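You operate a simulated robot arm through the tools that you are given. There is no shell and no other tool. Be economical: measure what you need, move in short steps, check, and stop when the job is done.

You are at the controls of a simulated two-armed robot. One attempt, no reset.

TASK
Hold the bike light, switch it on and off again, then tray it.
Fine: start by setting it in the middle of the steel sheet, the same way round; it ends in the green tray. Set down upright: black bike light.

It is judged by the outcome, as a careful person would: the job done as asked, and still so three seconds after it is handed in. It fails if anything else is knocked over, pushed out of place, dropped, spilled or broken. Flat cloth is picked up by pressing the open fingertips on it (5 to 10 N) and closing them slowly along it; thin cloth reads only 2 to 8 mm in the jaws.

THE ROBOT
Two 6-joint arms with two-finger parallel grippers on one trunk, on a base that drives. Base frame: it is fixed to the floor where the robot stands at the start and does not move with it; the origin is under the middle of the robot, x ahead of it, y to its left, z up. Lengths are in cm, angles in degrees, forces in N, time in s.
The left shoulder is at the start at [7, 16.6, 118], the right one opposite. With the tool pointing down near the work surface each hand reaches from about 82 to 88 cm from the robot's upright axis, wherever it stands, measured 20 degrees to its own side. Places, roughly: grey light lever [50, 10, 100]; inside of the green ready tray [80, 80, 90]; steel sheet [50, 70, 90]. Payload 3.91 kg a hand.
Tool frame (each hand has its own): the origin (TCP) lies between the finger pads and is the grasp point; the fingertips stand 3 cm ahead of it; z points along the fingers, y is the line along which they close. The gripper opens to 11 cm. The fingers are 2 cm wide and 1 cm thick; the gripper's body (4.8 by 11.2 cm) begins 5.5 cm behind the TCP.
Orientation is that of the tool frame in the base frame, as [roll, pitch, yaw] about the fixed x, y, z axes, in that order (R = Rz(yaw) Ry(pitch) Rx(roll)). With the fingers straight down and closing along the base's y, the tool's x points along the base's -x, its y along +y and its z along -z.

THE INTERFACE
- The arms move only by the tool servo_tool. It takes "left_commands", "right_commands" or both (then of equal length, played together; a hand with none holds still); each is one flat list of numbers, 6 for each row, row after row: the shift along the base's x, y, z in cm, then the turn, a rotation vector about the base's x, y, z in degrees. In form: [x, y, z, rx, ry, rz, x, y, z, rx, ry, rz, ...]. A call has 1 to 10 rows; each row shifts and turns the commanded pose from where the row before left it. "left_grip" and "right_grip" are, for a hand that has rows, the opening in per cent of the stroke, from 0 (shut) to 100 (fully open), set as the call begins (left out, the last holds). Rows are played at 5 a second. More than 5 cm and 8.6 degrees between two rows, or a gripper value outside its range, and nothing of the call is played. A pose out of reach is approached as far as the arm can. The call stops where the force on the tool passes 40 N (or 10 N more than at its start, if that is more) or the arm is blocked; 0.2 s more then pass. Each finger travels about 10.8 cm/s and halts on what it meets, pressing with about 31 N; the grip force reading is that of the motor and also rises with nothing between the fingers. The clock runs only during rows and for 0.2 s after the last one: add rows that do not move to give the fingers time. It gives the time, the measured TCP pose, the force on the tool (base axes), the opening and the grip force at its end, in the units of the frame above (readings bear some noise), with the torque about the TCP (base axes, N m) and any sound that the robot's microphone picked up.
- Cameras (640 x 400 px; columns grow to the right, rows downward): "scene" is now at [11.75, 5.07, 138.18]; the picture's right is [0.65, -0.76, 0.00], its down [-0.64, -0.55, -0.55] and it looks along [0.41, 0.36, -0.84] (base axes); focal length 214 px, centre (320, 200). "left" rides on the left gripper at [7.7, -0.7, -11.4] in its tool frame; the picture's right is [0.09, 1.00, 0.00], its down [-0.80, 0.07, -0.59] and it looks along [-0.59, 0.05, 0.80] (tool axes); focal length 270 px, centre (320, 200). "right" rides on the right gripper at [7.7, 0.7, -11.5] in its tool frame; the picture's right is [-0.09, 1.00, 0.00], its down [-0.80, -0.07, -0.59] and it looks along [-0.59, -0.05, 0.80] (tool axes); focal length 270 px, centre (320, 200). There is no depth. A picture from a camera that has moved, and an enlarged one, comes with that camera's place and axes in the base frame and with its lens. The place of the scene camera against the robot may be out by one fixed shift of up to 1.8 cm in any direction.
- snapshot(camera): a new picture of that camera. No time passes.
- slide_trunk(by): slides the trunk up (or, below 0, down) by that many cm; the arms and the scene camera ride with it, the base frame stays. It gives what a move gives, with no picture.
- base_move(legs): drives the robot by 1 to 6 legs, each [ahead, left, turn to the left] in cm, cm and degrees, along the robot's own axes; the way and the turn of a leg run together, so that a leg with both is an arc; at most 150 cm and 180 degrees a leg. The arms and the cameras ride along, it lands a little off, and it stops where it bumps. It gives what a move gives.
- pan_tilt(pan, tilt): turns the head with the scene camera to pan (to the left, within 86 degrees either way) and tilt (down, from -29 to 69), counted from straight ahead of the robot. It gives what a move gives.
- close_up(camera, box): a new picture of the part [left, top, right, bottom] of that camera's present view, enlarged. No time passes.
- sign_off(): hands the job in; it is judged then, once.

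Go step by step. Nothing tells you exact positions but the pictures and the camera data: compare them with the known pose of the tool, close in by small moves and look again before you grip or let go. The budget is 120 turns and 108 pictures, counting those below and the enlarged ones. Unless the task says otherwise, let go and move clear before handing in, and close with one line.

The tools are called after "Request:" as a command line: name --argument value ..., lists and objects as JSON in quotes. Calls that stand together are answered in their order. servo_tool: Moves the arms, as the interface text tells. Its arguments: {"type":"object","properties":{"left_commands":{"type":"array","items":{"type":"number"}},"left_grip":{"type":"number"},"right_commands":{"type":"array","items":{"type":"number"}},"right_grip":{"type":"number"}},"required":[]} The other tools are called the same way: slide_trunk (by) slides the trunk up or down; base_move (legs) drives the base; pan_tilt (pan, tilt) turns the head that bears the scene camera; snapshot (camera) takes a picture; close_up (camera, box) takes an enlarged picture of a part of a camera's view; sign_off () hands the job in.

At the start:

```text
t: 0.0
left_tool_pos: [36.77, 42.85, 124.61]
left_tcp_rot: [180.0, 0.0, 179.8]
left_force: [-0.3, 0.1, 0.5]
left_moment: [-0.01, 0.0, -0.04]
left_grip_width: 11.01
left_grasp_force: 0.2
right_tool_pos: [9.78, -30.74, 27.49]
right_tcp_rot: [-175.6, 6.1, -178.2]
right_force: [0.5, -0.2, -0.2]
right_moment: [0.02, 0.0, 0.03]
right_grip_width: 10.99
right_grasp_force: 0.0
trunk travel left (down, up): [-67.5, 26.5]
robot x, y, heading: [-0.02, -0.01, 0.2]
head pan, tilt: [40.7, 56.9]
```

scene: 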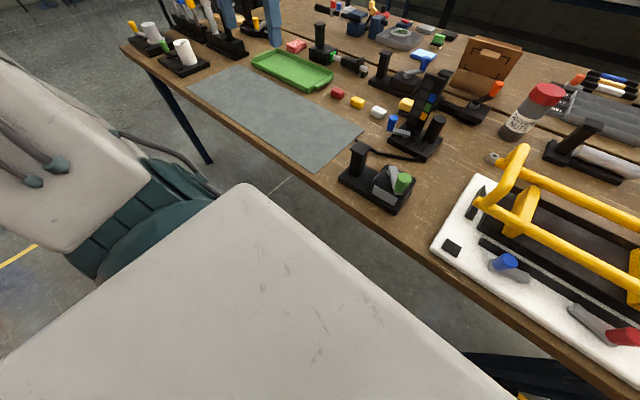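
right: 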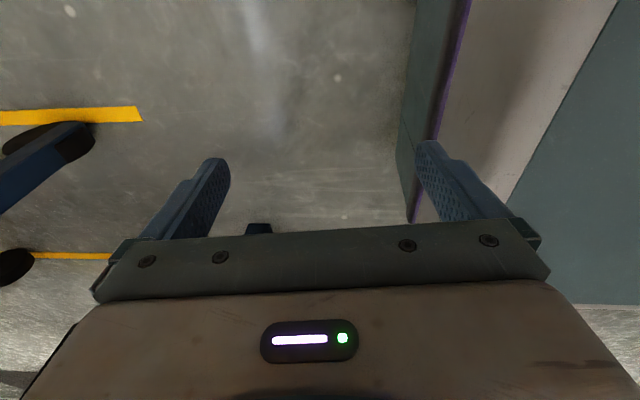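
left: 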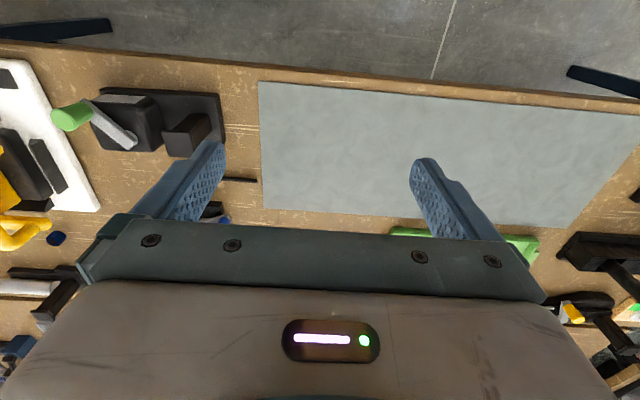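

I see the steel sheet, the green tray and a black device with a grey lever and a green cap near the table's front edge. I'll enlarge the views to find out what the bike light is and how its lever stands.

Request:
close_up --camera "scene" --box '[320, 80, 480, 220]'

Request:
close_up --camera "left" --box '[0, 60, 260, 230]'

Request:
close_up --camera "scene" --box '[180, 10, 380, 140]'

```text
2.86 times, centred on (400, 150) of scene
camera zoom: at [11.75, 5.07, 138.18], right [0.65, -0.76, 0.0], down [-0.64, -0.55, -0.55], along [0.41, 0.36, -0.84], focal length 613 px, centre (91, 343)
```

zoom: 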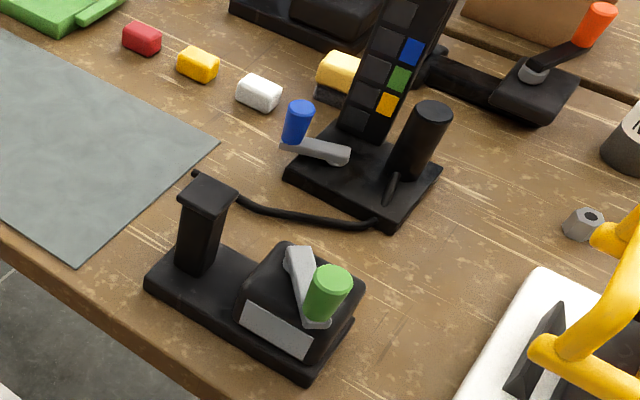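

```text
2.35 times, centred on (130, 145) of left
camera zoom: at [29.1, 42.19, 136.11], right [-0.09, 1.0, 0.0], down [0.8, 0.07, 0.59], along [0.59, 0.05, -0.8], focal length 636 px, centre (767, 329)
```

zoom: 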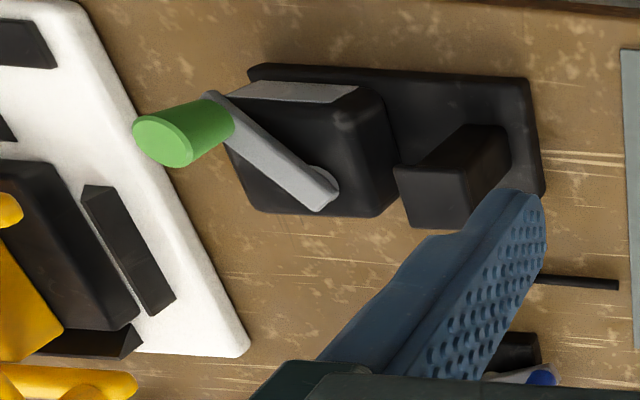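

```text
3.08 times, centred on (280, 75) of scene
camera zoom: at [11.75, 5.07, 138.18], right [0.65, -0.76, 0.0], down [-0.64, -0.55, -0.55], along [0.41, 0.36, -0.84], focal length 660 px, centre (443, 585)
```

zoom: 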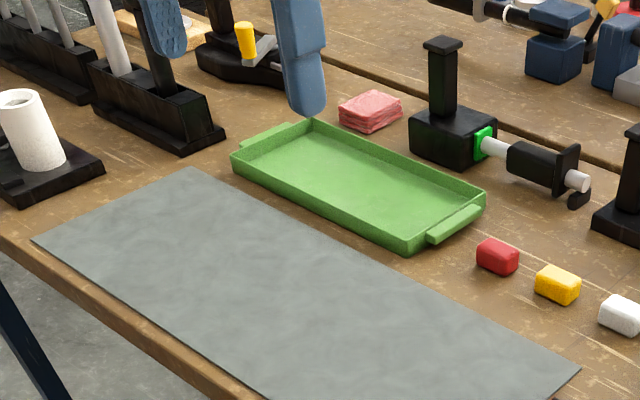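

The front device at about (47, 15) matches the given lever place, so I take it as the bike light: a square post handle and a lamp housing with a grey lever and green knob. It is closer than the hands' reach, so I back off and then look at it again.

Request:
base_move --legs '[[-36, 0, 0], [0, -8, 0]]'

Request:
pan_tilt --pan 8 --tilt 35

Request:
snapshot --camera "scene"

Request:
snapshot --camera "left"

```text
t: 3.0
left_tool_pos: [0.17, 34.99, 124.66]
left_tcp_rot: [-179.9, -0.1, 180.0]
left_force: [0.2, -0.1, -0.1]
left_moment: [0.02, 0.0, 0.02]
left_grip_width: 10.99
left_grasp_force: 0.1
right_tool_pos: [-26.46, -38.8, 27.5]
right_tcp_rot: [-175.7, 6.2, -178.1]
right_force: [-0.4, 0.1, -0.3]
right_moment: [0.01, 0.0, 0.02]
right_grip_width: 11.01
right_grasp_force: 0.1
trunk travel left (down, up): [-67.5, 26.5]
robot x, y, heading: [-36.26, -7.89, 0.3]
head pan, tilt: [40.7, 56.9]
```

```text
t: 4.0
left_tool_pos: [0.32, 35.07, 124.64]
left_tcp_rot: [-180.0, 0.0, -180.0]
left_force: [0.5, -0.3, -0.1]
left_moment: [0.01, 0.02, -0.02]
left_grip_width: 10.99
left_grasp_force: 0.1
right_tool_pos: [-26.54, -38.78, 27.38]
right_tcp_rot: [-175.7, 6.1, -178.1]
right_force: [-0.2, -0.2, 0.1]
right_moment: [0.0, 0.02, 0.02]
right_grip_width: 11.0
right_grasp_force: 0.2
trunk travel left (down, up): [-67.5, 26.5]
robot x, y, heading: [-36.38, -7.91, 0.1]
head pan, tilt: [8.0, 35.0]
```

```text
101 pictures are left
camera scene: at [-21.17, -6.14, 141.24], right [0.14, -0.99, 0.0], down [-0.57, -0.08, -0.82], along [0.81, 0.12, -0.57], focal length 214 px, centre (320, 200)
```

scene: 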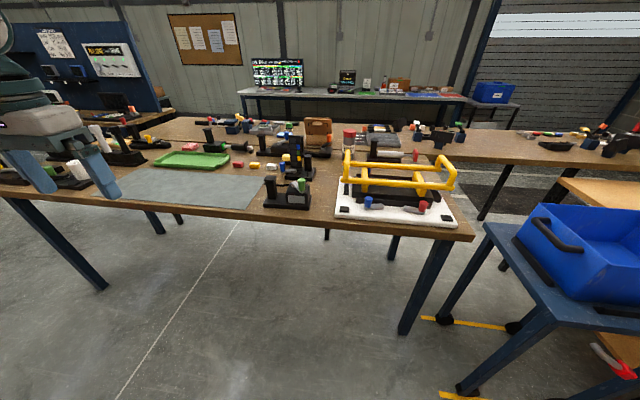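

```text
100 pictures are left
camera left: at [-7.28, 34.34, 136.08], right [-0.09, 1.0, 0.0], down [0.8, 0.07, 0.59], along [0.59, 0.05, -0.8], focal length 270 px, centre (320, 200)
```

left: 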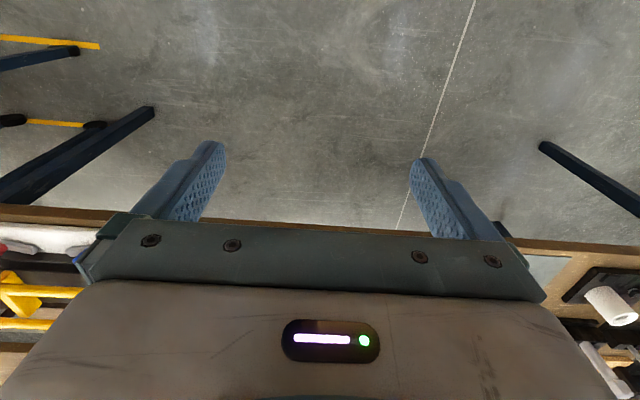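

The robot is clear of the table and the light stands near (47, 15) with its post on the left. I move the left hand over it to look from above.

Request:
servo_tool --left_commands '[4.2, -1.6, -0.6, 0, 0, 0, 4.2, -1.6, -0.6, 0, 0, 0, 4.2, -1.6, -0.6, 0, 0, 0, 4.2, -1.6, -0.6, 0, 0, 0, 4.2, -1.6, -0.6, 0, 0, 0, 4.2, -1.6, -0.6, 0, 0, 0, 4.2, -1.6, -0.6, 0, 0, 0, 4.2, -1.6, -0.6, 0, 0, 0, 4.2, -1.6, -0.6, 0, 0, 0, 4.2, -1.6, -0.6, 0, 0, 0]'

Request:
snapshot --camera "left"

Request:
close_up --camera "scene" --box '[230, 120, 350, 220]'

```text
t: 6.2
left_tool_pos: [23.06, 41.23, 111.16]
left_tcp_rot: [-179.9, 0.1, 180.0]
left_force: [0.0, 0.7, 0.4]
left_moment: [-0.04, 0.04, 0.03]
left_grip_width: 11.0
left_grasp_force: 0.1
left hand out of reach, approached as far as the arm can: row 2, 3, 4, 5, 6, 7, 8, 9, 10
right_tool_pos: [-26.4, -38.76, 27.44]
right_tcp_rot: [-175.7, 6.0, -178.1]
right_force: [-0.8, 0.3, 0.6]
right_moment: [0.02, -0.01, -0.01]
right_grip_width: 11.01
right_grasp_force: 0.0
trunk travel left (down, up): [-67.5, 26.5]
robot x, y, heading: [-35.8, -8.08, 0.2]
head pan, tilt: [8.0, 35.0]
```

```text
99 pictures are left
camera left: at [15.41, 40.49, 122.55], right [-0.09, 1.0, 0.0], down [0.8, 0.07, 0.59], along [0.59, 0.05, -0.8], focal length 270 px, centre (320, 200)
```

left: 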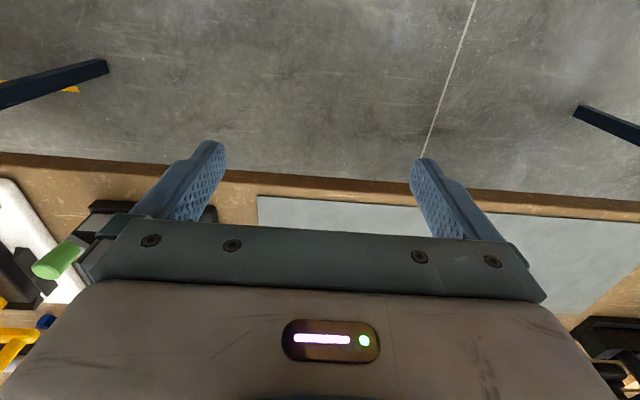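

```text
4.00 times, centred on (290, 170) of scene
camera zoom: at [-21.03, -6.18, 141.23], right [0.14, -0.99, 0.0], down [-0.57, -0.08, -0.82], along [0.81, 0.12, -0.57], focal length 858 px, centre (440, 320)
```

zoom: 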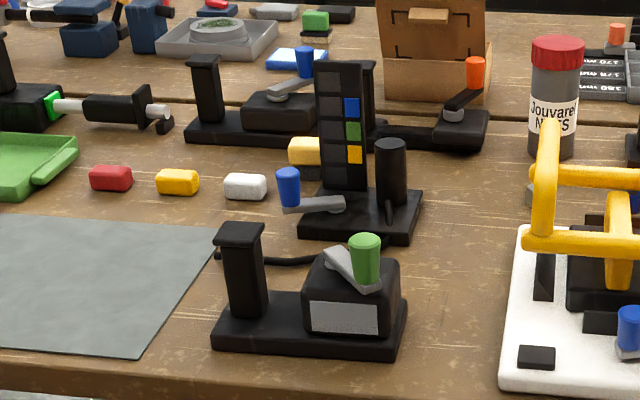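

The arm stopped short of the reach band, so the tool-down reach seems to depend on height. I probe how it moves from here in small steps toward the nominal spot.

Request:
servo_tool --left_commands '[0, 0, -2, 0, 0, 0, 3, -2, -1, 0, 0, 0, 3, -2, -1, 0, 0, 0]'

```text
t: 7.0
left_tool_pos: [24.04, 41.54, 106.24]
left_tcp_rot: [-180.0, 0.0, 180.0]
left_force: [-1.3, -0.2, -0.3]
left_moment: [0.01, 0.01, -0.03]
left_grip_width: 11.01
left_grasp_force: 0.1
left hand out of reach, approached as far as the arm can: row 2, 3
right_tool_pos: [-26.38, -38.71, 27.39]
right_tcp_rot: [-175.6, 6.1, -178.2]
right_force: [0.1, -0.4, 0.1]
right_moment: [0.0, -0.03, 0.02]
right_grip_width: 11.02
right_grasp_force: 0.1
trunk travel left (down, up): [-67.5, 26.5]
robot x, y, heading: [-36.45, -8.16, 0.3]
head pan, tilt: [8.0, 35.0]
```

Reach grows as the hand is lower relative to the shoulder, so raising the trunk and coming a little closer should help. I do both.

Request:
slide_trunk --by 20

Request:
base_move --legs '[[10, 0, 0]]'

Request:
servo_tool --left_commands '[1.4, -4, -1, 0, 0, 0, 1.4, -4, -1, 0, 0, 0, 1.4, -4, -1, 0, 0, 0, 1.4, -4, -1, 0, 0, 0, 1.4, -4, -1, 0, 0, 0, 0, 0, -2, 0, 0, 0]'

Request:
snapshot --camera "left"

```text
t: 9.1
left_tool_pos: [24.13, 41.49, 126.26]
left_tcp_rot: [-179.9, 0.1, -179.9]
left_force: [-0.7, 0.8, 0.0]
left_moment: [0.01, 0.02, -0.01]
left_grip_width: 11.03
left_grasp_force: 0.1
right_tool_pos: [-26.5, -38.78, 47.36]
right_tcp_rot: [-175.7, 6.1, -178.1]
right_force: [-0.6, -0.1, 1.0]
right_moment: [0.01, -0.01, 0.02]
right_grip_width: 11.01
right_grasp_force: 0.1
trunk travel left (down, up): [-87.5, 6.5]
robot x, y, heading: [-36.15, -7.93, -0.2]
head pan, tilt: [8.0, 35.0]
```

```text
t: 10.3
left_tool_pos: [33.79, 41.44, 126.47]
left_tcp_rot: [-180.0, 0.4, -179.9]
left_force: [-0.6, 0.1, 0.1]
left_moment: [0.0, -0.01, 0.01]
left_grip_width: 11.02
left_grasp_force: 0.0
right_tool_pos: [-16.51, -38.7, 47.44]
right_tcp_rot: [-175.8, 6.2, -178.2]
right_force: [0.3, 0.2, -0.3]
right_moment: [0.0, 0.0, 0.0]
right_grip_width: 10.99
right_grasp_force: 0.0
trunk travel left (down, up): [-87.5, 6.5]
robot x, y, heading: [-26.02, -7.89, -0.1]
head pan, tilt: [8.0, 35.0]
```

```text
t: 11.7
left_tool_pos: [28.81, 35.66, 118.46]
left_tcp_rot: [-179.9, 0.0, -179.8]
left_force: [-0.1, 0.2, -0.1]
left_moment: [0.0, 0.02, 0.0]
left_grip_width: 10.99
left_grasp_force: 0.0
left hand out of reach, approached as far as the arm can: row 1, 2, 3, 4, 5
right_tool_pos: [-16.25, -38.67, 47.44]
right_tcp_rot: [-175.7, 5.9, -178.1]
right_force: [1.1, 0.2, -0.6]
right_moment: [0.02, 0.02, 0.02]
right_grip_width: 11.06
right_grasp_force: 0.0
trunk travel left (down, up): [-87.5, 6.5]
robot x, y, heading: [-26.04, -7.62, 0.2]
head pan, tilt: [8.0, 35.0]
```

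```text
97 pictures are left
camera left: at [21.16, 34.97, 129.92], right [-0.09, 1.0, 0.0], down [0.8, 0.07, 0.59], along [0.59, 0.05, -0.8], focal length 270 px, centre (320, 200)
```

left: 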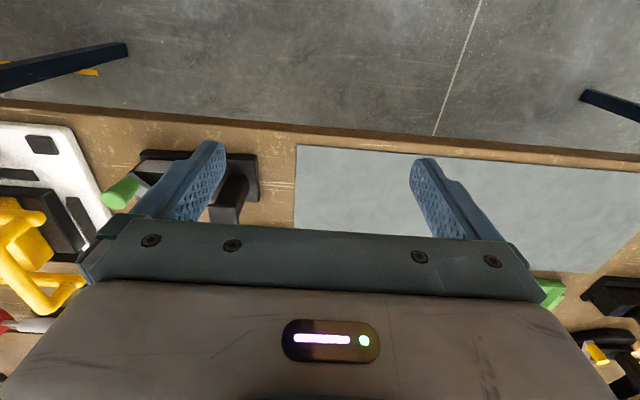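

The limit looks like one on the wrist's turn against the arm's direction rather than distance. I test by yawing the hand clockwise while moving to the right.

Request:
servo_tool --left_commands '[0, 0, 0, 0, 0, -8, 0, 0, 0, 0, 0, -8, 0, -4, 0, 0, 0, 0, 0, -4, 0, 0, 0, 0]'

```text
t: 12.7
left_tool_pos: [24.62, 32.36, 118.53]
left_tcp_rot: [-179.8, 0.2, 164.1]
left_force: [-0.1, -0.3, 1.5]
left_moment: [-0.01, 0.01, 0.0]
left_grip_width: 11.0
left_grasp_force: 0.0
left hand out of reach, approached as far as the arm can: row 3, 4
right_tool_pos: [-16.41, -38.83, 47.48]
right_tcp_rot: [-175.9, 6.2, -178.1]
right_force: [-0.5, -0.3, -0.9]
right_moment: [0.01, 0.0, -0.05]
right_grip_width: 10.99
right_grasp_force: 0.1
trunk travel left (down, up): [-87.5, 6.5]
robot x, y, heading: [-26.42, -8.02, 0.0]
head pan, tilt: [8.0, 35.0]
```

A yaw turn did not free it, so I test a forward tilt of the left hand. At the same time I raise the right hand clear in front of the table edge.

Request:
servo_tool --left_commands '[0, 0, 0, 0, -8, 0, 0, 0, 0, 0, -8, 0, 0, 0, 0, 0, -8, 0, 0, 0, 0, 0, 0, 0, 0, -2, 0, 0, 0, 0, 0, -2, 0, 0, 0, 0, 0, 0, 0, 0, 0, 0, 0, 0, 0, 0, 0, 0, 0, 0, 0, 0, 0, 0, 0, 0, 0, 0, 0, 0]' --right_commands '[0, 0, 4.9, 0, 0, 0, 0, 0, 4.9, 0, 0, 0, 0, 0, 4.9, 0, 0, 0, 0, 0, 4.9, 0, 0, 0, 0, 0, 4.9, 0, 0, 0, 0, 0, 4.9, 0, 0, 0, 0, 0, 4.9, 0, 0, 0, 0, 0, 4.9, 0, 0, 0, 0, 0, 4.9, 0, 0, 0, 0, 0, 4.9, 0, 0, 0]'

```text
t: 14.9
left_tool_pos: [24.99, 28.4, 118.55]
left_tcp_rot: [173.2, 23.1, 162.5]
left_force: [0.3, -0.3, 0.4]
left_moment: [-0.01, 0.0, 0.0]
left_grip_width: 11.03
left_grasp_force: 0.0
right_tool_pos: [-16.47, -39.67, 91.86]
right_tcp_rot: [-175.8, 5.9, -178.1]
right_force: [-0.4, -0.6, 0.3]
right_moment: [-0.04, 0.0, 0.01]
right_grip_width: 10.99
right_grasp_force: 0.1
right hand out of reach, approached as far as the arm can: row 10
trunk travel left (down, up): [-87.5, 6.5]
robot x, y, heading: [-25.98, -8.16, 0.1]
head pan, tilt: [8.0, 35.0]
```

Tilting the hand forward frees the reach, so I'll work with forward-tilted hands, which suits gripping the vertical post anyway. I look from here.

Request:
servo_tool --left_commands '[0, 0, 0, 0, 0, 8, 1, -2, 0, 0, 0, 8, 2, -2, 0, 0, -8, 0, 2, -3, 0, 0, 0, 0, 2, -3, 0, 0, 0, 0]'

Request:
snapshot --camera "left"

```text
t: 16.1
left_tool_pos: [25.67, 29.21, 119.04]
left_tcp_rot: [173.0, 31.2, 178.5]
left_force: [-0.1, 0.3, 0.0]
left_moment: [-0.02, -0.01, 0.01]
left_grip_width: 11.0
left_grasp_force: 0.1
left hand out of reach, approached as far as the arm can: row 2, 3, 4, 5
right_tool_pos: [-16.42, -39.82, 91.79]
right_tcp_rot: [-175.7, 6.0, -178.1]
right_force: [-0.4, 0.2, 0.0]
right_moment: [0.01, 0.01, 0.01]
right_grip_width: 10.99
right_grasp_force: 0.1
trunk travel left (down, up): [-87.5, 6.5]
robot x, y, heading: [-26.37, -8.49, 0.0]
head pan, tilt: [8.0, 35.0]
```

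```text
96 pictures are left
camera left: at [13.28, 27.2, 124.66], right [-0.11, 0.99, 0.06], down [0.38, -0.01, 0.93], along [0.92, 0.13, -0.37], focal length 270 px, centre (320, 200)
```

left: 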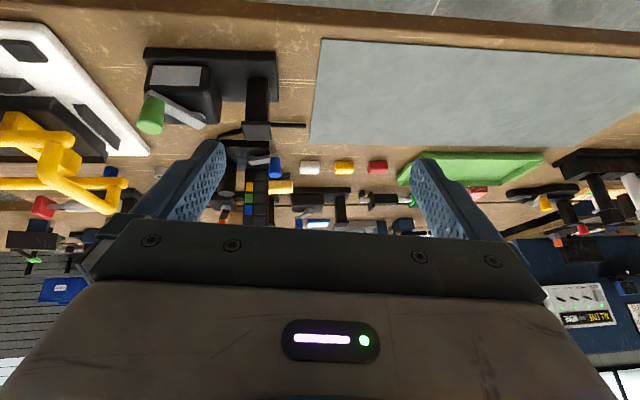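

Still at a limit. I tilt further forward and lower the hand, then try again toward the right.

Request:
servo_tool --left_commands '[0, 0, 0, 0, -8, 0, 0, 0, 0, 0, -8, 0, 0, 0, 0, 0, -8, 0, 0, 0, 0, 0, -8, 0, 2, -2, 0, 0, 0, 0, 2, -2, 0, 0, 0, 0, 2, -2, 0, 0, 0, 0, 0, 0, 0, 0, 0, 0]'

```text
t: 17.9
left_tool_pos: [29.42, 27.72, 119.88]
left_tcp_rot: [171.2, 63.0, 177.1]
left_force: [-0.7, 0.3, 0.4]
left_moment: [0.05, -0.03, 0.01]
left_grip_width: 11.02
left_grasp_force: 0.0
left hand out of reach, approached as far as the arm can: row 6, 7
right_tool_pos: [-16.42, -39.87, 91.63]
right_tcp_rot: [-175.8, 6.0, -178.1]
right_force: [1.4, 0.6, -0.3]
right_moment: [0.0, -0.03, -0.02]
right_grip_width: 10.99
right_grasp_force: 0.1
trunk travel left (down, up): [-87.5, 6.5]
robot x, y, heading: [-26.05, -8.23, 0.2]
head pan, tilt: [8.0, 35.0]
```

The limit behaves like a side limit of the arm's first joint, perhaps easing lower down. I probe by lowering the hand in front of the table edge.

Request:
servo_tool --left_commands '[-1, 0, -4, 0, 0, 0, -1, 0, -4, 0, 0, 0, -1, 0, -4, 0, 0, 0, 0, 0, -4, 0, 0, 0, 0, 0, -4, 0, 0, 0, 0, -3, 0, 0, 0, 0, 0, -3, 0, 0, 0, 0, 0, -3, 0, 0, 0, 0, 0, 0, 0, 0, 0, 0]'

```text
t: 19.9
left_tool_pos: [24.85, 28.91, 107.63]
left_tcp_rot: [171.3, 63.1, 177.2]
left_force: [-0.3, -0.3, 0.8]
left_moment: [0.01, -0.01, -0.03]
left_grip_width: 11.0
left_grasp_force: 0.1
left hand out of reach, approached as far as the arm can: row 2, 3, 4, 5, 6, 7, 8
right_tool_pos: [-16.48, -39.85, 91.76]
right_tcp_rot: [-175.8, 6.1, -178.2]
right_force: [0.9, -0.2, -0.8]
right_moment: [0.02, 0.01, 0.03]
right_grip_width: 11.0
right_grasp_force: 0.0
trunk travel left (down, up): [-87.5, 6.5]
robot x, y, heading: [-26.29, -7.84, 0.0]
head pan, tilt: [8.0, 35.0]
```

The pattern fits a folded-arm limit: close in, the hand can't go toward the middle, but stretched out it should. I go back to tool-down, extend outward to the left first, and then swing in.

Request:
servo_tool --left_commands '[0, 2, 2, 0, 7.9, 0, 0, 2, 2, 0, 7.9, 0, 0, 2, 2, 0, 7.9, 0, 0, 2, 2, 0, 7.9, 0, 1, 2, 1, 0, 7.9, 0, 2, 2, 0, 0, 7.9, 0, 2, 2, 0, 0, 7.9, 0, 2, 2, 0, 0, 7.9, 0, 2, 2, 0, 0, 0, 0, 2, 2, 0, 0, 0, 0]'

Request:
servo_tool --left_commands '[3, 1, 0, 0, 0, 0, 3, 1, 0, 0, 0, 0, 3, 1, 0, 0, 0, 0, 3, 0, 0, 0, 0, 0, 3, 0, 0, 0, 0, 0]'

```text
t: 22.1
left_tool_pos: [35.67, 48.87, 116.46]
left_tcp_rot: [173.7, -0.2, 178.7]
left_force: [0.3, 0.0, -0.7]
left_moment: [0.02, -0.02, 0.0]
left_grip_width: 11.02
left_grasp_force: 0.1
right_tool_pos: [-16.48, -39.66, 91.78]
right_tcp_rot: [-175.7, 6.0, -178.0]
right_force: [1.0, -0.7, -0.7]
right_moment: [0.01, 0.0, 0.02]
right_grip_width: 10.98
right_grasp_force: 0.2
trunk travel left (down, up): [-87.5, 6.5]
robot x, y, heading: [-25.94, -7.91, 0.3]
head pan, tilt: [8.0, 35.0]
```

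```text
t: 23.3
left_tool_pos: [42.91, 55.13, 116.83]
left_tcp_rot: [173.7, -0.2, 178.7]
left_force: [-0.3, -0.3, -0.2]
left_moment: [-0.01, -0.01, 0.02]
left_grip_width: 11.02
left_grasp_force: 0.1
left hand out of reach, approached as far as the arm can: row 2, 3, 4, 5
right_tool_pos: [-16.37, -39.74, 91.75]
right_tcp_rot: [-175.8, 6.1, -178.1]
right_force: [-0.6, -0.2, 0.2]
right_moment: [-0.01, 0.01, -0.01]
right_grip_width: 11.01
right_grasp_force: 0.1
trunk travel left (down, up): [-87.5, 6.5]
robot x, y, heading: [-26.35, -8.26, 0.0]
head pan, tilt: [8.0, 35.0]
```

The boundary still bends the wrong way. I look at the arm itself with the scene camera to understand its build.

Request:
pan_tilt --pan 50 --tilt 30

Request:
snapshot --camera "scene"

```text
t: 24.4
left_tool_pos: [42.82, 55.06, 116.74]
left_tcp_rot: [173.7, -0.1, 178.7]
left_force: [-0.5, 0.2, -0.1]
left_moment: [0.01, 0.0, 0.0]
left_grip_width: 10.99
left_grasp_force: 0.1
right_tool_pos: [-16.41, -39.72, 91.73]
right_tcp_rot: [-175.8, 6.0, -178.1]
right_force: [0.3, 0.2, 1.0]
right_moment: [-0.01, 0.03, -0.02]
right_grip_width: 11.03
right_grasp_force: 0.1
trunk travel left (down, up): [-87.5, 6.5]
robot x, y, heading: [-26.28, -8.13, 0.0]
head pan, tilt: [50.0, 30.0]
```

```text
95 pictures are left
camera scene: at [-13.94, -0.54, 162.02], right [0.77, -0.64, 0.0], down [-0.32, -0.38, -0.87], along [0.56, 0.66, -0.5], focal length 214 px, centre (320, 200)
```

scene: 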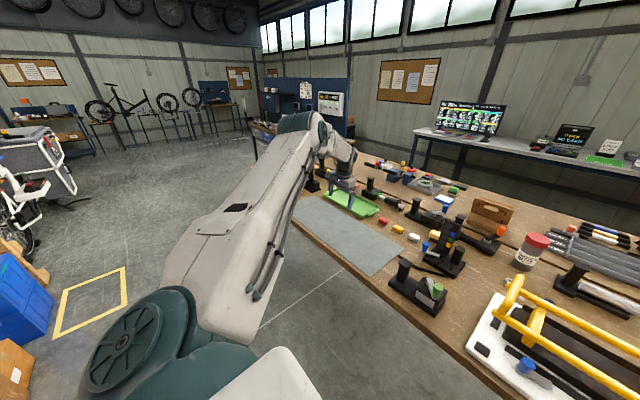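

The arm is a large one stretched out left. I test tilting the fingers inward (toward the right), which keeps the wrist left while the tip reaches to the middle.

Request:
servo_tool --left_commands '[-1, 0, 0, -8, 0, 0, -1, 0, 0, -8, 0, 0, -1, 0, 0, -8, 0, 0, -1, -1, 0, -8, 0, 0, -1, -2, 0, -8, 0, 0, 0, -3, 0, 0, 0, 0, 0, -3, 0, 0, 0, 0, 0, -3, 0, 0, 0, 0, 0, -3, 0, 0, 0, 0, 0, -3, 0, 0, 0, 0]'

Request:
snapshot --camera "scene"

```text
t: 26.6
left_tool_pos: [31.61, 36.61, 117.7]
left_tcp_rot: [-164.7, -0.4, 178.6]
left_force: [-0.4, 0.2, 0.4]
left_moment: [0.0, -0.02, -0.02]
left_grip_width: 10.99
left_grasp_force: 0.0
left hand out of reach, approached as far as the arm can: row 1, 2, 3, 4, 5, 9, 10
right_tool_pos: [-16.62, -39.88, 91.74]
right_tcp_rot: [-175.8, 5.9, -178.1]
right_force: [0.2, 0.2, -0.7]
right_moment: [0.03, -0.03, 0.02]
right_grip_width: 10.99
right_grasp_force: 0.1
trunk travel left (down, up): [-87.5, 6.5]
robot x, y, heading: [-26.0, -8.47, -0.1]
head pan, tilt: [50.0, 30.0]
```

```text
94 pictures are left
camera scene: at [-13.97, -0.7, 162.03], right [0.77, -0.64, 0.0], down [-0.32, -0.38, -0.87], along [0.56, 0.67, -0.5], focal length 214 px, centre (320, 200)
```

scene: 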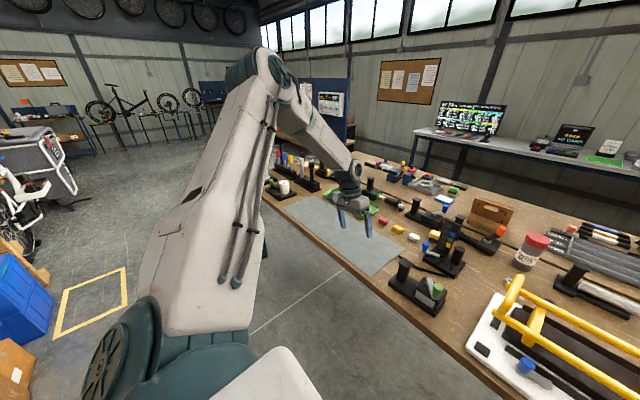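

Now I can see the arm: shoulder, raised elbow, forearm and wrist. Lower positions seemed to free the reach, so I probe tool-down at a lower height in front of the table edge.

Request:
servo_tool --left_commands '[-1, 0, -3, 0, 0, 0, -1, 0, -3, 0, 0, 0, 0, 0, -3, 0, 0, 0, 0, 0, -3, 0, 0, 0, 0, 0, -3, 0, 0, 0, 0, -2, 0, 0, 0, 0, 0, -2, 0, 0, 0, 0, 0, -2, 0, 0, 0, 0, 0, -2, 0, 0, 0, 0]'

```text
t: 28.6
left_tool_pos: [24.59, 30.47, 105.69]
left_tcp_rot: [-164.7, -0.5, 178.5]
left_force: [-0.2, -0.3, -1.2]
left_moment: [0.03, 0.03, 0.0]
left_grip_width: 11.02
left_grasp_force: 0.0
left hand out of reach, approached as far as the arm can: row 3, 4, 5, 6, 7, 8, 9
right_tool_pos: [-16.48, -39.91, 91.71]
right_tcp_rot: [-175.8, 6.0, -178.2]
right_force: [-0.3, 0.3, -0.4]
right_moment: [0.03, -0.01, -0.01]
right_grip_width: 10.97
right_grasp_force: 0.0
trunk travel left (down, up): [-87.5, 6.5]
robot x, y, heading: [-26.02, -8.1, -0.0]
head pan, tilt: [50.0, 30.0]
```

The geometry shows the left arm in a raised-elbow posture that may be the wrong branch. I test the right arm, which starts hanging: bring it forward low and see what it reaches.

Request:
servo_tool --right_commands '[4, 0.5, 0, 0, 0, 0, 4, 0.5, 0, 0, 0, 0, 4, 0.5, 0, 0, 0, 0, 4, 0.5, 0.3, 0, 0, 0, 4, 0.5, 0.3, 0, 0, 0, 4, 0, 0.3, 0, 0, 0, 4, 0, 0.3, 0, 0, 0, 4, 0, 0.3, 0, 0, 0, 4, 0, 0.3, 0, 0, 0]'

Request:
pan_tilt --pan -40 --tilt 40

Request:
snapshot --camera "scene"

```text
t: 30.6
left_tool_pos: [24.88, 30.57, 105.58]
left_tcp_rot: [-164.7, -0.6, 178.4]
left_force: [0.3, -0.7, 0.5]
left_moment: [-0.02, 0.02, -0.02]
left_grip_width: 11.0
left_grasp_force: 0.1
right_tool_pos: [20.1, -37.42, 94.08]
right_tcp_rot: [-175.6, 5.9, -178.1]
right_force: [0.3, 0.7, 0.1]
right_moment: [-0.01, -0.02, -0.01]
right_grip_width: 11.02
right_grasp_force: 0.1
trunk travel left (down, up): [-87.5, 6.5]
robot x, y, heading: [-26.04, -7.95, 0.2]
head pan, tilt: [50.0, 30.0]
```

```text
t: 32.2
left_tool_pos: [24.64, 30.59, 105.72]
left_tcp_rot: [-164.6, -0.5, 178.5]
left_force: [-0.1, 0.3, -0.9]
left_moment: [-0.03, 0.02, 0.0]
left_grip_width: 11.01
left_grasp_force: 0.0
right_tool_pos: [19.88, -37.38, 94.12]
right_tcp_rot: [-175.6, 6.0, -178.2]
right_force: [-0.4, 0.6, 0.5]
right_moment: [-0.04, 0.01, 0.01]
right_grip_width: 11.01
right_grasp_force: 0.0
trunk travel left (down, up): [-87.5, 6.5]
robot x, y, heading: [-26.31, -8.03, 0.3]
head pan, tilt: [-40.0, 40.0]
```

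```text
93 pictures are left
camera scene: at [-13.23, -12.91, 160.49], right [-0.64, -0.77, 0.0], down [-0.49, 0.41, -0.77], along [0.59, -0.49, -0.64], focal length 214 px, centre (320, 200)
```

scene: 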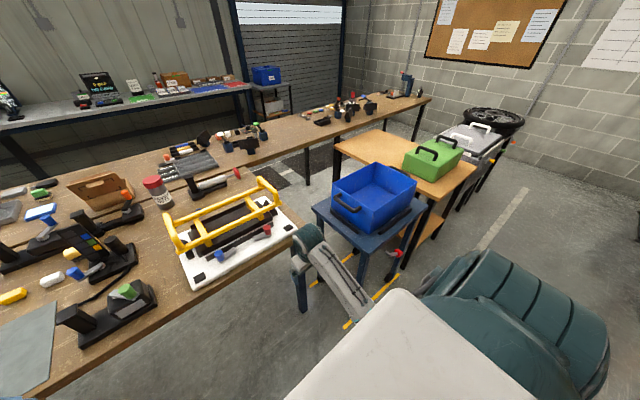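

The right arm moves freely in this hanging, low-elbow posture. I test how far it can go toward the middle.

Request:
servo_tool --right_commands '[0, 4, 0.5, 0, 0, 0, 0, 4, 0.5, 0, 0, 0, 0, 4, 0.5, 0, 0, 0, 0, 4, 0.5, 0, 0, 0, 0, 4, 0.5, 0, 0, 0, 0, 4, 0.5, 0, 0, 0, 0, 4, 0.5, 0, 0, 0]'

Request:
pan_tilt --pan 0 --tilt 60

Request:
snapshot --camera "scene"

```text
t: 33.3
left_tool_pos: [24.64, 30.47, 105.71]
left_tcp_rot: [-164.7, -0.5, 178.5]
left_force: [0.8, 0.6, -0.7]
left_moment: [0.02, 0.02, 0.03]
left_grip_width: 11.01
left_grasp_force: 0.0
right_tool_pos: [20.14, -29.46, 94.27]
right_tcp_rot: [-166.6, 5.4, -177.7]
right_force: [0.5, -0.8, 0.3]
right_moment: [0.01, -0.03, 0.01]
right_grip_width: 10.99
right_grasp_force: 0.1
right hand out of reach, approached as far as the arm can: row 4, 5
trunk travel left (down, up): [-87.5, 6.5]
robot x, y, heading: [-26.07, -7.72, -0.3]
head pan, tilt: [-40.0, 40.0]
stopped in row 5 (right hand): the arm was blocked; the commanded pose is now the measured one
```

```text
t: 34.4
left_tool_pos: [24.62, 30.58, 105.49]
left_tcp_rot: [-164.6, -0.4, 178.5]
left_force: [0.6, 0.0, -0.8]
left_moment: [0.01, 0.0, 0.0]
left_grip_width: 11.0
left_grasp_force: 0.0
right_tool_pos: [20.09, -29.37, 94.23]
right_tcp_rot: [-166.5, 5.4, -177.7]
right_force: [0.6, -0.2, 0.1]
right_moment: [-0.02, 0.0, 0.0]
right_grip_width: 10.99
right_grasp_force: 0.1
trunk travel left (down, up): [-87.5, 6.5]
robot x, y, heading: [-26.14, -7.98, 0.1]
head pan, tilt: [0.0, 60.0]
```

```text
92 pictures are left
camera scene: at [-13.08, -7.5, 157.82], right [0.0, -1.0, 0.0], down [-0.87, 0.0, -0.5], along [0.5, 0.0, -0.87], focal length 214 px, centre (320, 200)
```

scene: 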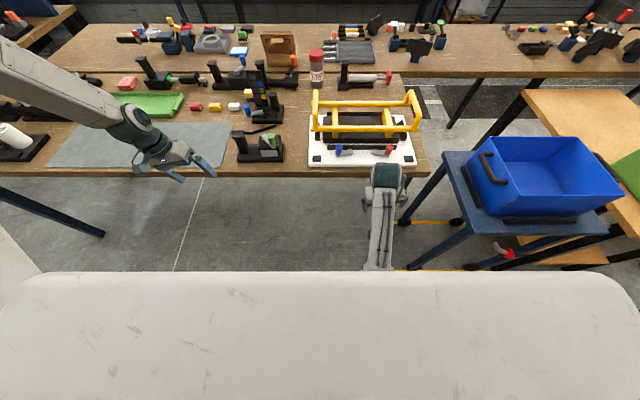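

The right arm's reach inward is stopped by its own body when folded, so the low-elbow branch is the useful one when stretched. I try to bring the left arm to that branch by lowering it to the mirrored hanging pose.

Request:
servo_tool --left_commands '[-3, 1.5, 0, 5, 0, 0, -3, 1.5, 0, 5, 0, 0, -3, 1, -2, 5, 0, 0, -3, 1, -3, 0, 0, 0, -3, 1, -3, 0, 0, 0, -3, 0, -3.5, 0, 0, 0, -3, 0, -3.5, 0, 0, 0, -3, 0, -3.5, 0, 0, 0, -3, -1, -3.5, 0, 0, 0, -3, -1, -3.5, 0, 0, 0]'

Request:
servo_tool --left_commands '[-2, -1, -4, 0, 0, 0, -2, -1, -4, 0, 0, 0, -2, -1, -4, 0, 0, 0, -2, -1, -4, 0, 0, 0, -1, -1, -4, 0, 0, 0, 0, -1, -4, 0, 0, 0, 0, -1, -4, 0, 0, 0, 0, 0, -4, 0, 0, 0, 0, 0, 0, 0, 0, 0]'

```text
t: 36.6
left_tool_pos: [-6.37, 39.45, 87.54]
left_tcp_rot: [178.9, 0.0, 179.0]
left_force: [-0.5, -0.5, -1.3]
left_moment: [0.04, -0.05, 0.02]
left_grip_width: 10.99
left_grasp_force: 0.1
left hand out of reach, approached as far as the arm can: row 7, 8, 9, 10
right_tool_pos: [20.0, -29.25, 94.45]
right_tcp_rot: [-166.4, 5.4, -177.7]
right_force: [-0.1, -0.5, -0.3]
right_moment: [0.0, -0.03, 0.03]
right_grip_width: 11.0
right_grasp_force: 0.1
trunk travel left (down, up): [-87.5, 6.5]
robot x, y, heading: [-25.73, -8.15, 0.1]
head pan, tilt: [0.0, 60.0]
```

```text
t: 38.6
left_tool_pos: [-15.07, 30.77, 54.35]
left_tcp_rot: [-179.5, -0.8, 178.7]
left_force: [0.4, 0.6, 0.0]
left_moment: [-0.04, -0.03, 0.0]
left_grip_width: 11.01
left_grasp_force: 0.0
right_tool_pos: [20.11, -29.18, 94.47]
right_tcp_rot: [-166.4, 5.4, -177.7]
right_force: [-0.7, -0.3, 0.0]
right_moment: [-0.02, 0.01, 0.0]
right_grip_width: 11.01
right_grasp_force: 0.0
trunk travel left (down, up): [-87.5, 6.5]
robot x, y, heading: [-26.36, -8.13, 0.2]
head pan, tilt: [0.0, 60.0]
```

It reached the hanging pose. Now I raise it and bring it forward low, as the right arm did.

Request:
servo_tool --left_commands '[-1, -2, -3, 0, 0, 0, 0, -3, -3, 0, 0, 0, 0, 0, 4.5, 0, 0, 0, 0, 0, 4.5, 0, 0, 0, 0, 0, 4.5, 0, 0, 0, 0, 0, 4.5, 0, 0, 0, 0, 0, 4.5, 0, 0, 0, 0, 0, 4.5, 0, 0, 0, 0, 0, 4.5, 0, 0, 0, 0, 0, 4.5, 0, 0, 0]'

Request:
servo_tool --left_commands '[4, 0, 1, 0, 0, 0, 4, 0, 1, 0, 0, 0, 4, 0, 1, 0, 0, 0, 4, 0, 1, 0, 0, 0, 4, 0, 1, 0, 0, 0, 4, 0, 1, 0, 0, 0, 4, 0, 1, 0, 0, 0, 4, 0, 1, 0, 0, 0, 4, 0, 1, 0, 0, 0]'

Request:
snapshot --camera "scene"

```text
t: 40.8
left_tool_pos: [-16.16, 26.06, 84.36]
left_tcp_rot: [-179.7, -0.9, 178.7]
left_force: [-0.4, 0.0, 0.1]
left_moment: [0.01, -0.01, -0.01]
left_grip_width: 10.97
left_grasp_force: 0.0
right_tool_pos: [20.27, -29.17, 94.4]
right_tcp_rot: [-166.5, 5.3, -177.7]
right_force: [0.5, 0.0, 0.5]
right_moment: [0.0, 0.02, 0.03]
right_grip_width: 11.01
right_grasp_force: 0.1
trunk travel left (down, up): [-87.5, 6.5]
robot x, y, heading: [-26.39, -8.08, 0.1]
head pan, tilt: [0.0, 60.0]
```

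```text
t: 42.8
left_tool_pos: [20.04, 25.62, 93.7]
left_tcp_rot: [-179.5, -0.8, 178.7]
left_force: [0.2, 0.0, 0.1]
left_moment: [-0.01, 0.02, 0.0]
left_grip_width: 11.01
left_grasp_force: 0.0
right_tool_pos: [20.35, -29.29, 94.24]
right_tcp_rot: [-166.6, 5.3, -177.7]
right_force: [0.2, -0.2, -0.1]
right_moment: [0.02, 0.0, 0.04]
right_grip_width: 11.01
right_grasp_force: 0.0
trunk travel left (down, up): [-87.5, 6.5]
robot x, y, heading: [-26.48, -8.13, 0.1]
head pan, tilt: [0.0, 60.0]
```

```text
91 pictures are left
camera scene: at [-12.83, -7.54, 157.79], right [0.0, -1.0, 0.0], down [-0.87, 0.0, -0.5], along [0.5, 0.0, -0.87], focal length 214 px, centre (320, 200)
```

scene: 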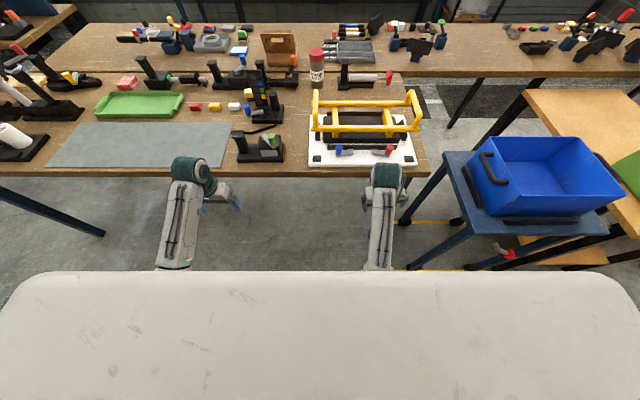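

Both arms are now in the same low-elbow posture. I raise and extend the left hand to look down at the light.

Request:
servo_tool --left_commands '[0, 0, 4, 0, 0, 0, 0, 0, 4, 0, 0, 0, 0, 0, 4, 0, 0, 0, 2, -0.5, 3, 0, 0, 0, 2, -0.5, 3, 0, 0, 0, 3, -0.5, 2, 0, 0, 0, 3, -0.5, 0, 0, 0, 0, 3, -0.5, 0, 0, 0, 0, 3, -0.5, 0, 0, 0, 0]'

Request:
snapshot --camera "left"

```text
t: 44.8
left_tool_pos: [31.61, 34.57, 99.46]
left_tcp_rot: [-179.7, -0.9, 178.6]
left_force: [0.1, 0.2, 1.2]
left_moment: [-0.02, 0.02, 0.01]
left_grip_width: 11.0
left_grasp_force: 0.0
left hand out of reach, approached as far as the arm can: row 1, 2, 3, 4, 5, 6, 7, 8
right_tool_pos: [20.32, -29.32, 94.15]
right_tcp_rot: [-166.5, 5.2, -177.7]
right_force: [1.0, -0.6, 0.1]
right_moment: [-0.01, 0.02, 0.01]
right_grip_width: 11.03
right_grasp_force: 0.0
trunk travel left (down, up): [-87.5, 6.5]
robot x, y, heading: [-26.3, -8.3, 0.2]
head pan, tilt: [0.0, 60.0]
```

```text
90 pictures are left
camera left: at [24.11, 34.09, 110.96], right [-0.07, 1.0, 0.0], down [0.81, 0.06, 0.58], along [0.58, 0.03, -0.81], focal length 270 px, centre (320, 200)
```

left: 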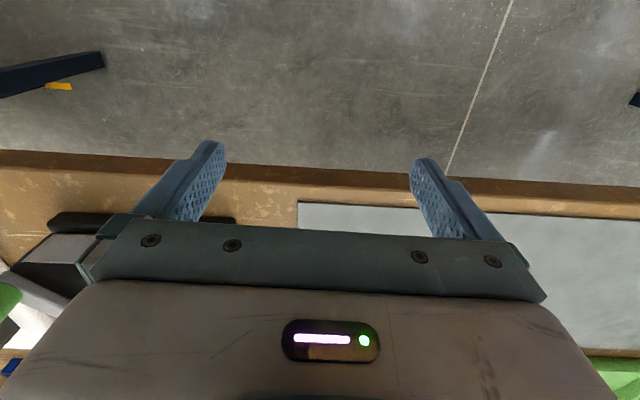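

In this branch height is limited near the body, so I raise the trunk to its top and back off so the hands work stretched out.

Request:
base_move --legs '[[-10, 0, 0]]'

Request:
slide_trunk --by 6.4

Request:
servo_tool --left_commands '[0, 0, 0, 0, -8, 0, 2, -1, 0, 0, -8, 0, 3, -2, 0, 0, -8, 0, 3, -2, 0, 0, 0, 0, 3, -2, 0, 0, 0, 0, 3, -2, 0, 0, 0, 0]'

Request:
snapshot --camera "left"

```text
t: 45.9
left_tool_pos: [22.01, 34.46, 99.51]
left_tcp_rot: [-179.7, -1.0, 178.6]
left_force: [0.1, 0.5, -0.1]
left_moment: [-0.01, 0.0, -0.01]
left_grip_width: 11.02
left_grasp_force: 0.0
right_tool_pos: [10.58, -29.36, 94.24]
right_tcp_rot: [-166.6, 5.2, -177.8]
right_force: [0.1, -0.2, 0.6]
right_moment: [-0.03, -0.01, 0.03]
right_grip_width: 10.98
right_grasp_force: 0.0
trunk travel left (down, up): [-87.5, 6.5]
robot x, y, heading: [-35.87, -8.06, -0.3]
head pan, tilt: [0.0, 60.0]
```

```text
t: 47.0
left_tool_pos: [21.9, 34.43, 105.8]
left_tcp_rot: [-179.6, -0.9, 178.6]
left_force: [0.0, -0.1, 0.3]
left_moment: [-0.03, 0.02, -0.04]
left_grip_width: 10.98
left_grasp_force: 0.0
right_tool_pos: [10.46, -29.34, 100.73]
right_tcp_rot: [-166.5, 5.2, -177.8]
right_force: [0.3, -0.3, -0.8]
right_moment: [0.02, 0.01, -0.02]
right_grip_width: 10.99
right_grasp_force: 0.0
trunk travel left (down, up): [-93.9, 0.1]
robot x, y, heading: [-35.93, -8.15, -0.1]
head pan, tilt: [0.0, 60.0]
```

```text
t: 48.4
left_tool_pos: [35.94, 25.41, 105.96]
left_tcp_rot: [179.7, 22.9, 178.4]
left_force: [0.0, 0.6, 0.0]
left_moment: [0.0, -0.01, 0.02]
left_grip_width: 11.0
left_grasp_force: 0.1
right_tool_pos: [10.51, -29.61, 100.69]
right_tcp_rot: [-166.5, 5.4, -177.8]
right_force: [-0.8, -0.6, 0.8]
right_moment: [0.01, 0.02, 0.01]
right_grip_width: 11.02
right_grasp_force: 0.2
trunk travel left (down, up): [-93.9, 0.1]
robot x, y, heading: [-35.5, -7.79, -0.1]
head pan, tilt: [0.0, 60.0]
```

```text
89 pictures are left
camera left: at [24.37, 24.9, 113.33], right [-0.06, 1.0, -0.03], down [0.5, 0.05, 0.86], along [0.86, 0.03, -0.51], focal length 270 px, centre (320, 200)
```

left: 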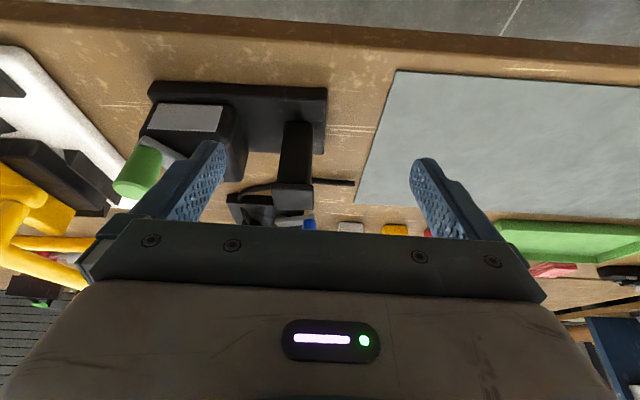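

The forward tilt lets the left hand move freely, and the camera now sees the light well. I enlarge it to measure the post.

Request:
close_up --camera "left" --box '[100, 60, 370, 230]'

Request:
pan_tilt --pan 15 --tilt 40

Request:
snapshot --camera "scene"

```text
2.35 times, centred on (235, 145) of left
camera zoom: at [24.37, 24.9, 113.33], right [-0.06, 1.0, -0.03], down [0.5, 0.05, 0.86], along [0.86, 0.03, -0.51], focal length 636 px, centre (520, 329)
```

zoom: 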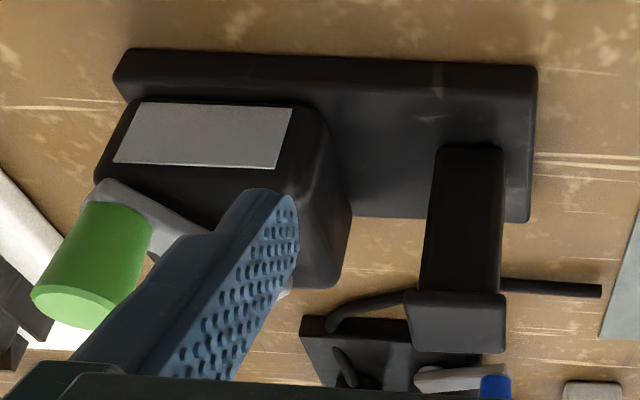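

```text
t: 49.2
left_tool_pos: [35.67, 25.58, 105.94]
left_tcp_rot: [179.8, 23.2, 178.5]
left_force: [0.8, 0.5, 0.3]
left_moment: [0.0, 0.02, -0.01]
left_grip_width: 11.02
left_grasp_force: 0.0
right_tool_pos: [10.33, -29.29, 100.7]
right_tcp_rot: [-166.6, 5.4, -177.9]
right_force: [-0.4, 0.2, -0.2]
right_moment: [0.01, -0.01, -0.01]
right_grip_width: 11.0
right_grasp_force: 0.1
trunk travel left (down, up): [-93.9, 0.1]
robot x, y, heading: [-35.82, -8.17, -0.0]
head pan, tilt: [15.0, 40.0]
```

```text
87 pictures are left
camera scene: at [-21.33, -5.27, 166.89], right [0.26, -0.97, 0.0], down [-0.62, -0.17, -0.77], along [0.74, 0.2, -0.64], focal length 214 px, centre (320, 200)
```

scene: 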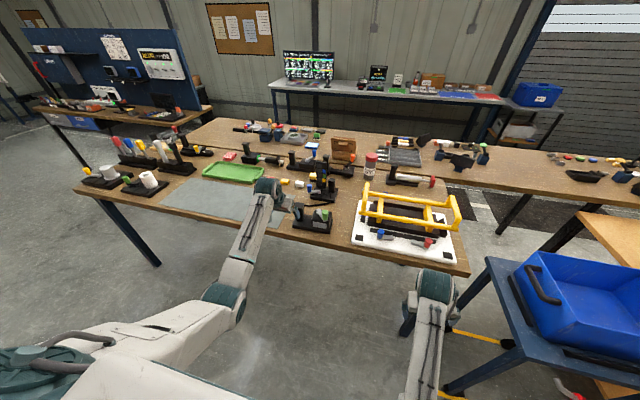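

I measure the post shaft at about (47.8, 23.1), 3.2 cm wide, z 90.5 to 98.7 with a cap to about 102; the base spans x 43.8–51.5 and y 7–26. I take a 45° forward tilt, partly close to 7 cm, and go to a pre-grasp spot 8 cm back.

Request:
servo_tool --left_commands '[1, -0.6, 0, 0, -7.3, 0.5, 1, -0.6, 0, 0, -7.3, 0.5, 1, -0.6, 0, 0, -7.3, 0.5, 1.5, -0.6, -2, 0, 0, 0, 1.9, 0, -2.8, 0, 0, 0, 0, 0, 0, 0, 0, 0]' --left_grip 64

Request:
snapshot --camera "left"

Request:
close_up --camera "scene" --box '[250, 170, 370, 250]'

```text
t: 50.6
left_tool_pos: [42.18, 22.9, 101.44]
left_tcp_rot: [179.5, 45.1, 179.6]
left_force: [-0.7, -0.3, -0.2]
left_moment: [-0.02, 0.01, 0.01]
left_grip_width: 7.05
left_grasp_force: 0.0
right_tool_pos: [10.3, -29.41, 100.82]
right_tcp_rot: [-166.5, 5.4, -177.8]
right_force: [0.7, 0.0, -0.1]
right_moment: [0.0, 0.04, 0.0]
right_grip_width: 10.99
right_grasp_force: 0.1
trunk travel left (down, up): [-93.9, 0.1]
robot x, y, heading: [-35.77, -8.3, 0.0]
head pan, tilt: [15.0, 40.0]
```

```text
86 pictures are left
camera left: at [28.67, 22.07, 103.99], right [-0.07, 1.0, -0.05], down [0.14, 0.06, 0.99], along [0.99, 0.06, -0.15], focal length 270 px, centre (320, 200)
```

left: 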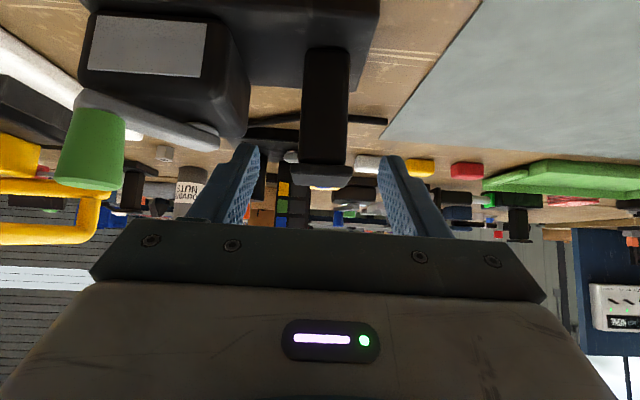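

```text
5.00 times, centred on (310, 210) of scene
camera zoom: at [-21.38, -5.26, 166.9], right [0.26, -0.97, 0.0], down [-0.62, -0.17, -0.77], along [0.74, 0.2, -0.64], focal length 1072 px, centre (370, 150)
```

zoom: 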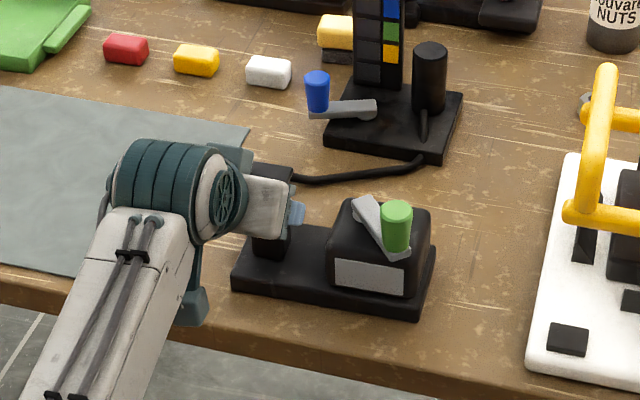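

The post lies centred between the fingers within half a centimetre. I advance along the 45° line to the grasp point.

Request:
servo_tool --left_commands '[0, 0.4, 0, 0, 0, 0, 1.5, 0, -1.5, 0, 0, 0, 1.5, 0, -1.5, 0, 0, 0, 1.5, 0, -1.5, 0, 0, 0, 1.1, 0, -1.3, 0, 0, 0, 0, 0, 0, 0, 0, 0]'

Request:
snapshot --camera "left"

Request:
close_up --camera "scene" --box '[250, 170, 370, 250]'

```text
t: 52.0
left_tool_pos: [47.72, 23.51, 95.35]
left_tcp_rot: [179.4, 45.1, 179.6]
left_force: [-0.1, 1.0, 0.8]
left_moment: [0.0, 0.02, -0.01]
left_grip_width: 7.04
left_grasp_force: 0.1
right_tool_pos: [10.34, -29.35, 100.71]
right_tcp_rot: [-166.5, 5.4, -177.8]
right_force: [-0.3, 0.5, -1.0]
right_moment: [0.0, -0.02, -0.02]
right_grip_width: 11.01
right_grasp_force: 0.0
trunk travel left (down, up): [-93.9, 0.1]
robot x, y, heading: [-35.74, -7.9, -0.1]
head pan, tilt: [15.0, 40.0]
```

```text
84 pictures are left
camera left: at [34.29, 22.67, 97.97], right [-0.07, 1.0, -0.05], down [0.14, 0.06, 0.99], along [0.99, 0.06, -0.15], focal length 270 px, centre (320, 200)
```

left: 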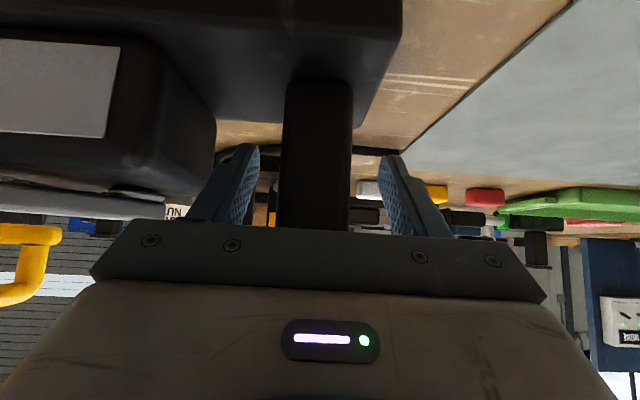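

```text
5.00 times, centred on (310, 210) of scene
camera zoom: at [-21.32, -5.3, 166.89], right [0.26, -0.97, 0.0], down [-0.62, -0.17, -0.77], along [0.74, 0.2, -0.64], focal length 1072 px, centre (370, 150)
```

zoom: 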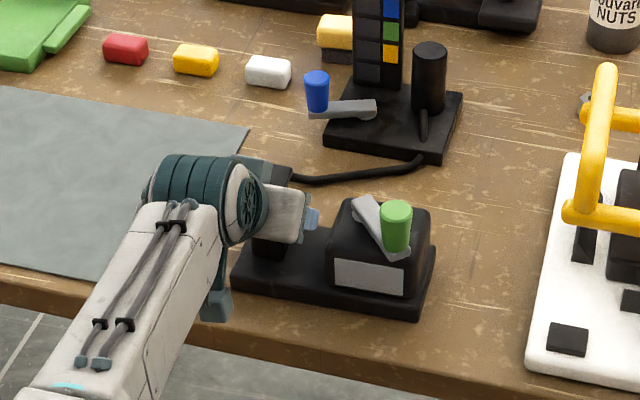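

The fingers straddle the shaft. I close on it.

Request:
servo_tool --left_commands '[0, 0, 0, 0, 0, 0, 0, 0, 0, 0, 0, 0, 0, 0, 0, 0, 0, 0, 0, 0, 0, 0, 0, 0]' --left_grip 10

```text
t: 53.0
left_tool_pos: [47.83, 23.54, 95.49]
left_tcp_rot: [179.4, 45.2, 179.9]
left_force: [2.4, -1.5, 1.7]
left_moment: [-0.31, -0.06, 0.25]
left_grip_width: 3.38
left_grasp_force: 31.0
right_tool_pos: [10.48, -29.39, 100.75]
right_tcp_rot: [-166.5, 5.2, -177.8]
right_force: [-0.1, 0.3, -0.1]
right_moment: [0.01, 0.03, -0.01]
right_grip_width: 11.02
right_grasp_force: 0.1
trunk travel left (down, up): [-93.9, 0.1]
robot x, y, heading: [-35.94, -8.1, 0.0]
head pan, tilt: [15.0, 40.0]
```

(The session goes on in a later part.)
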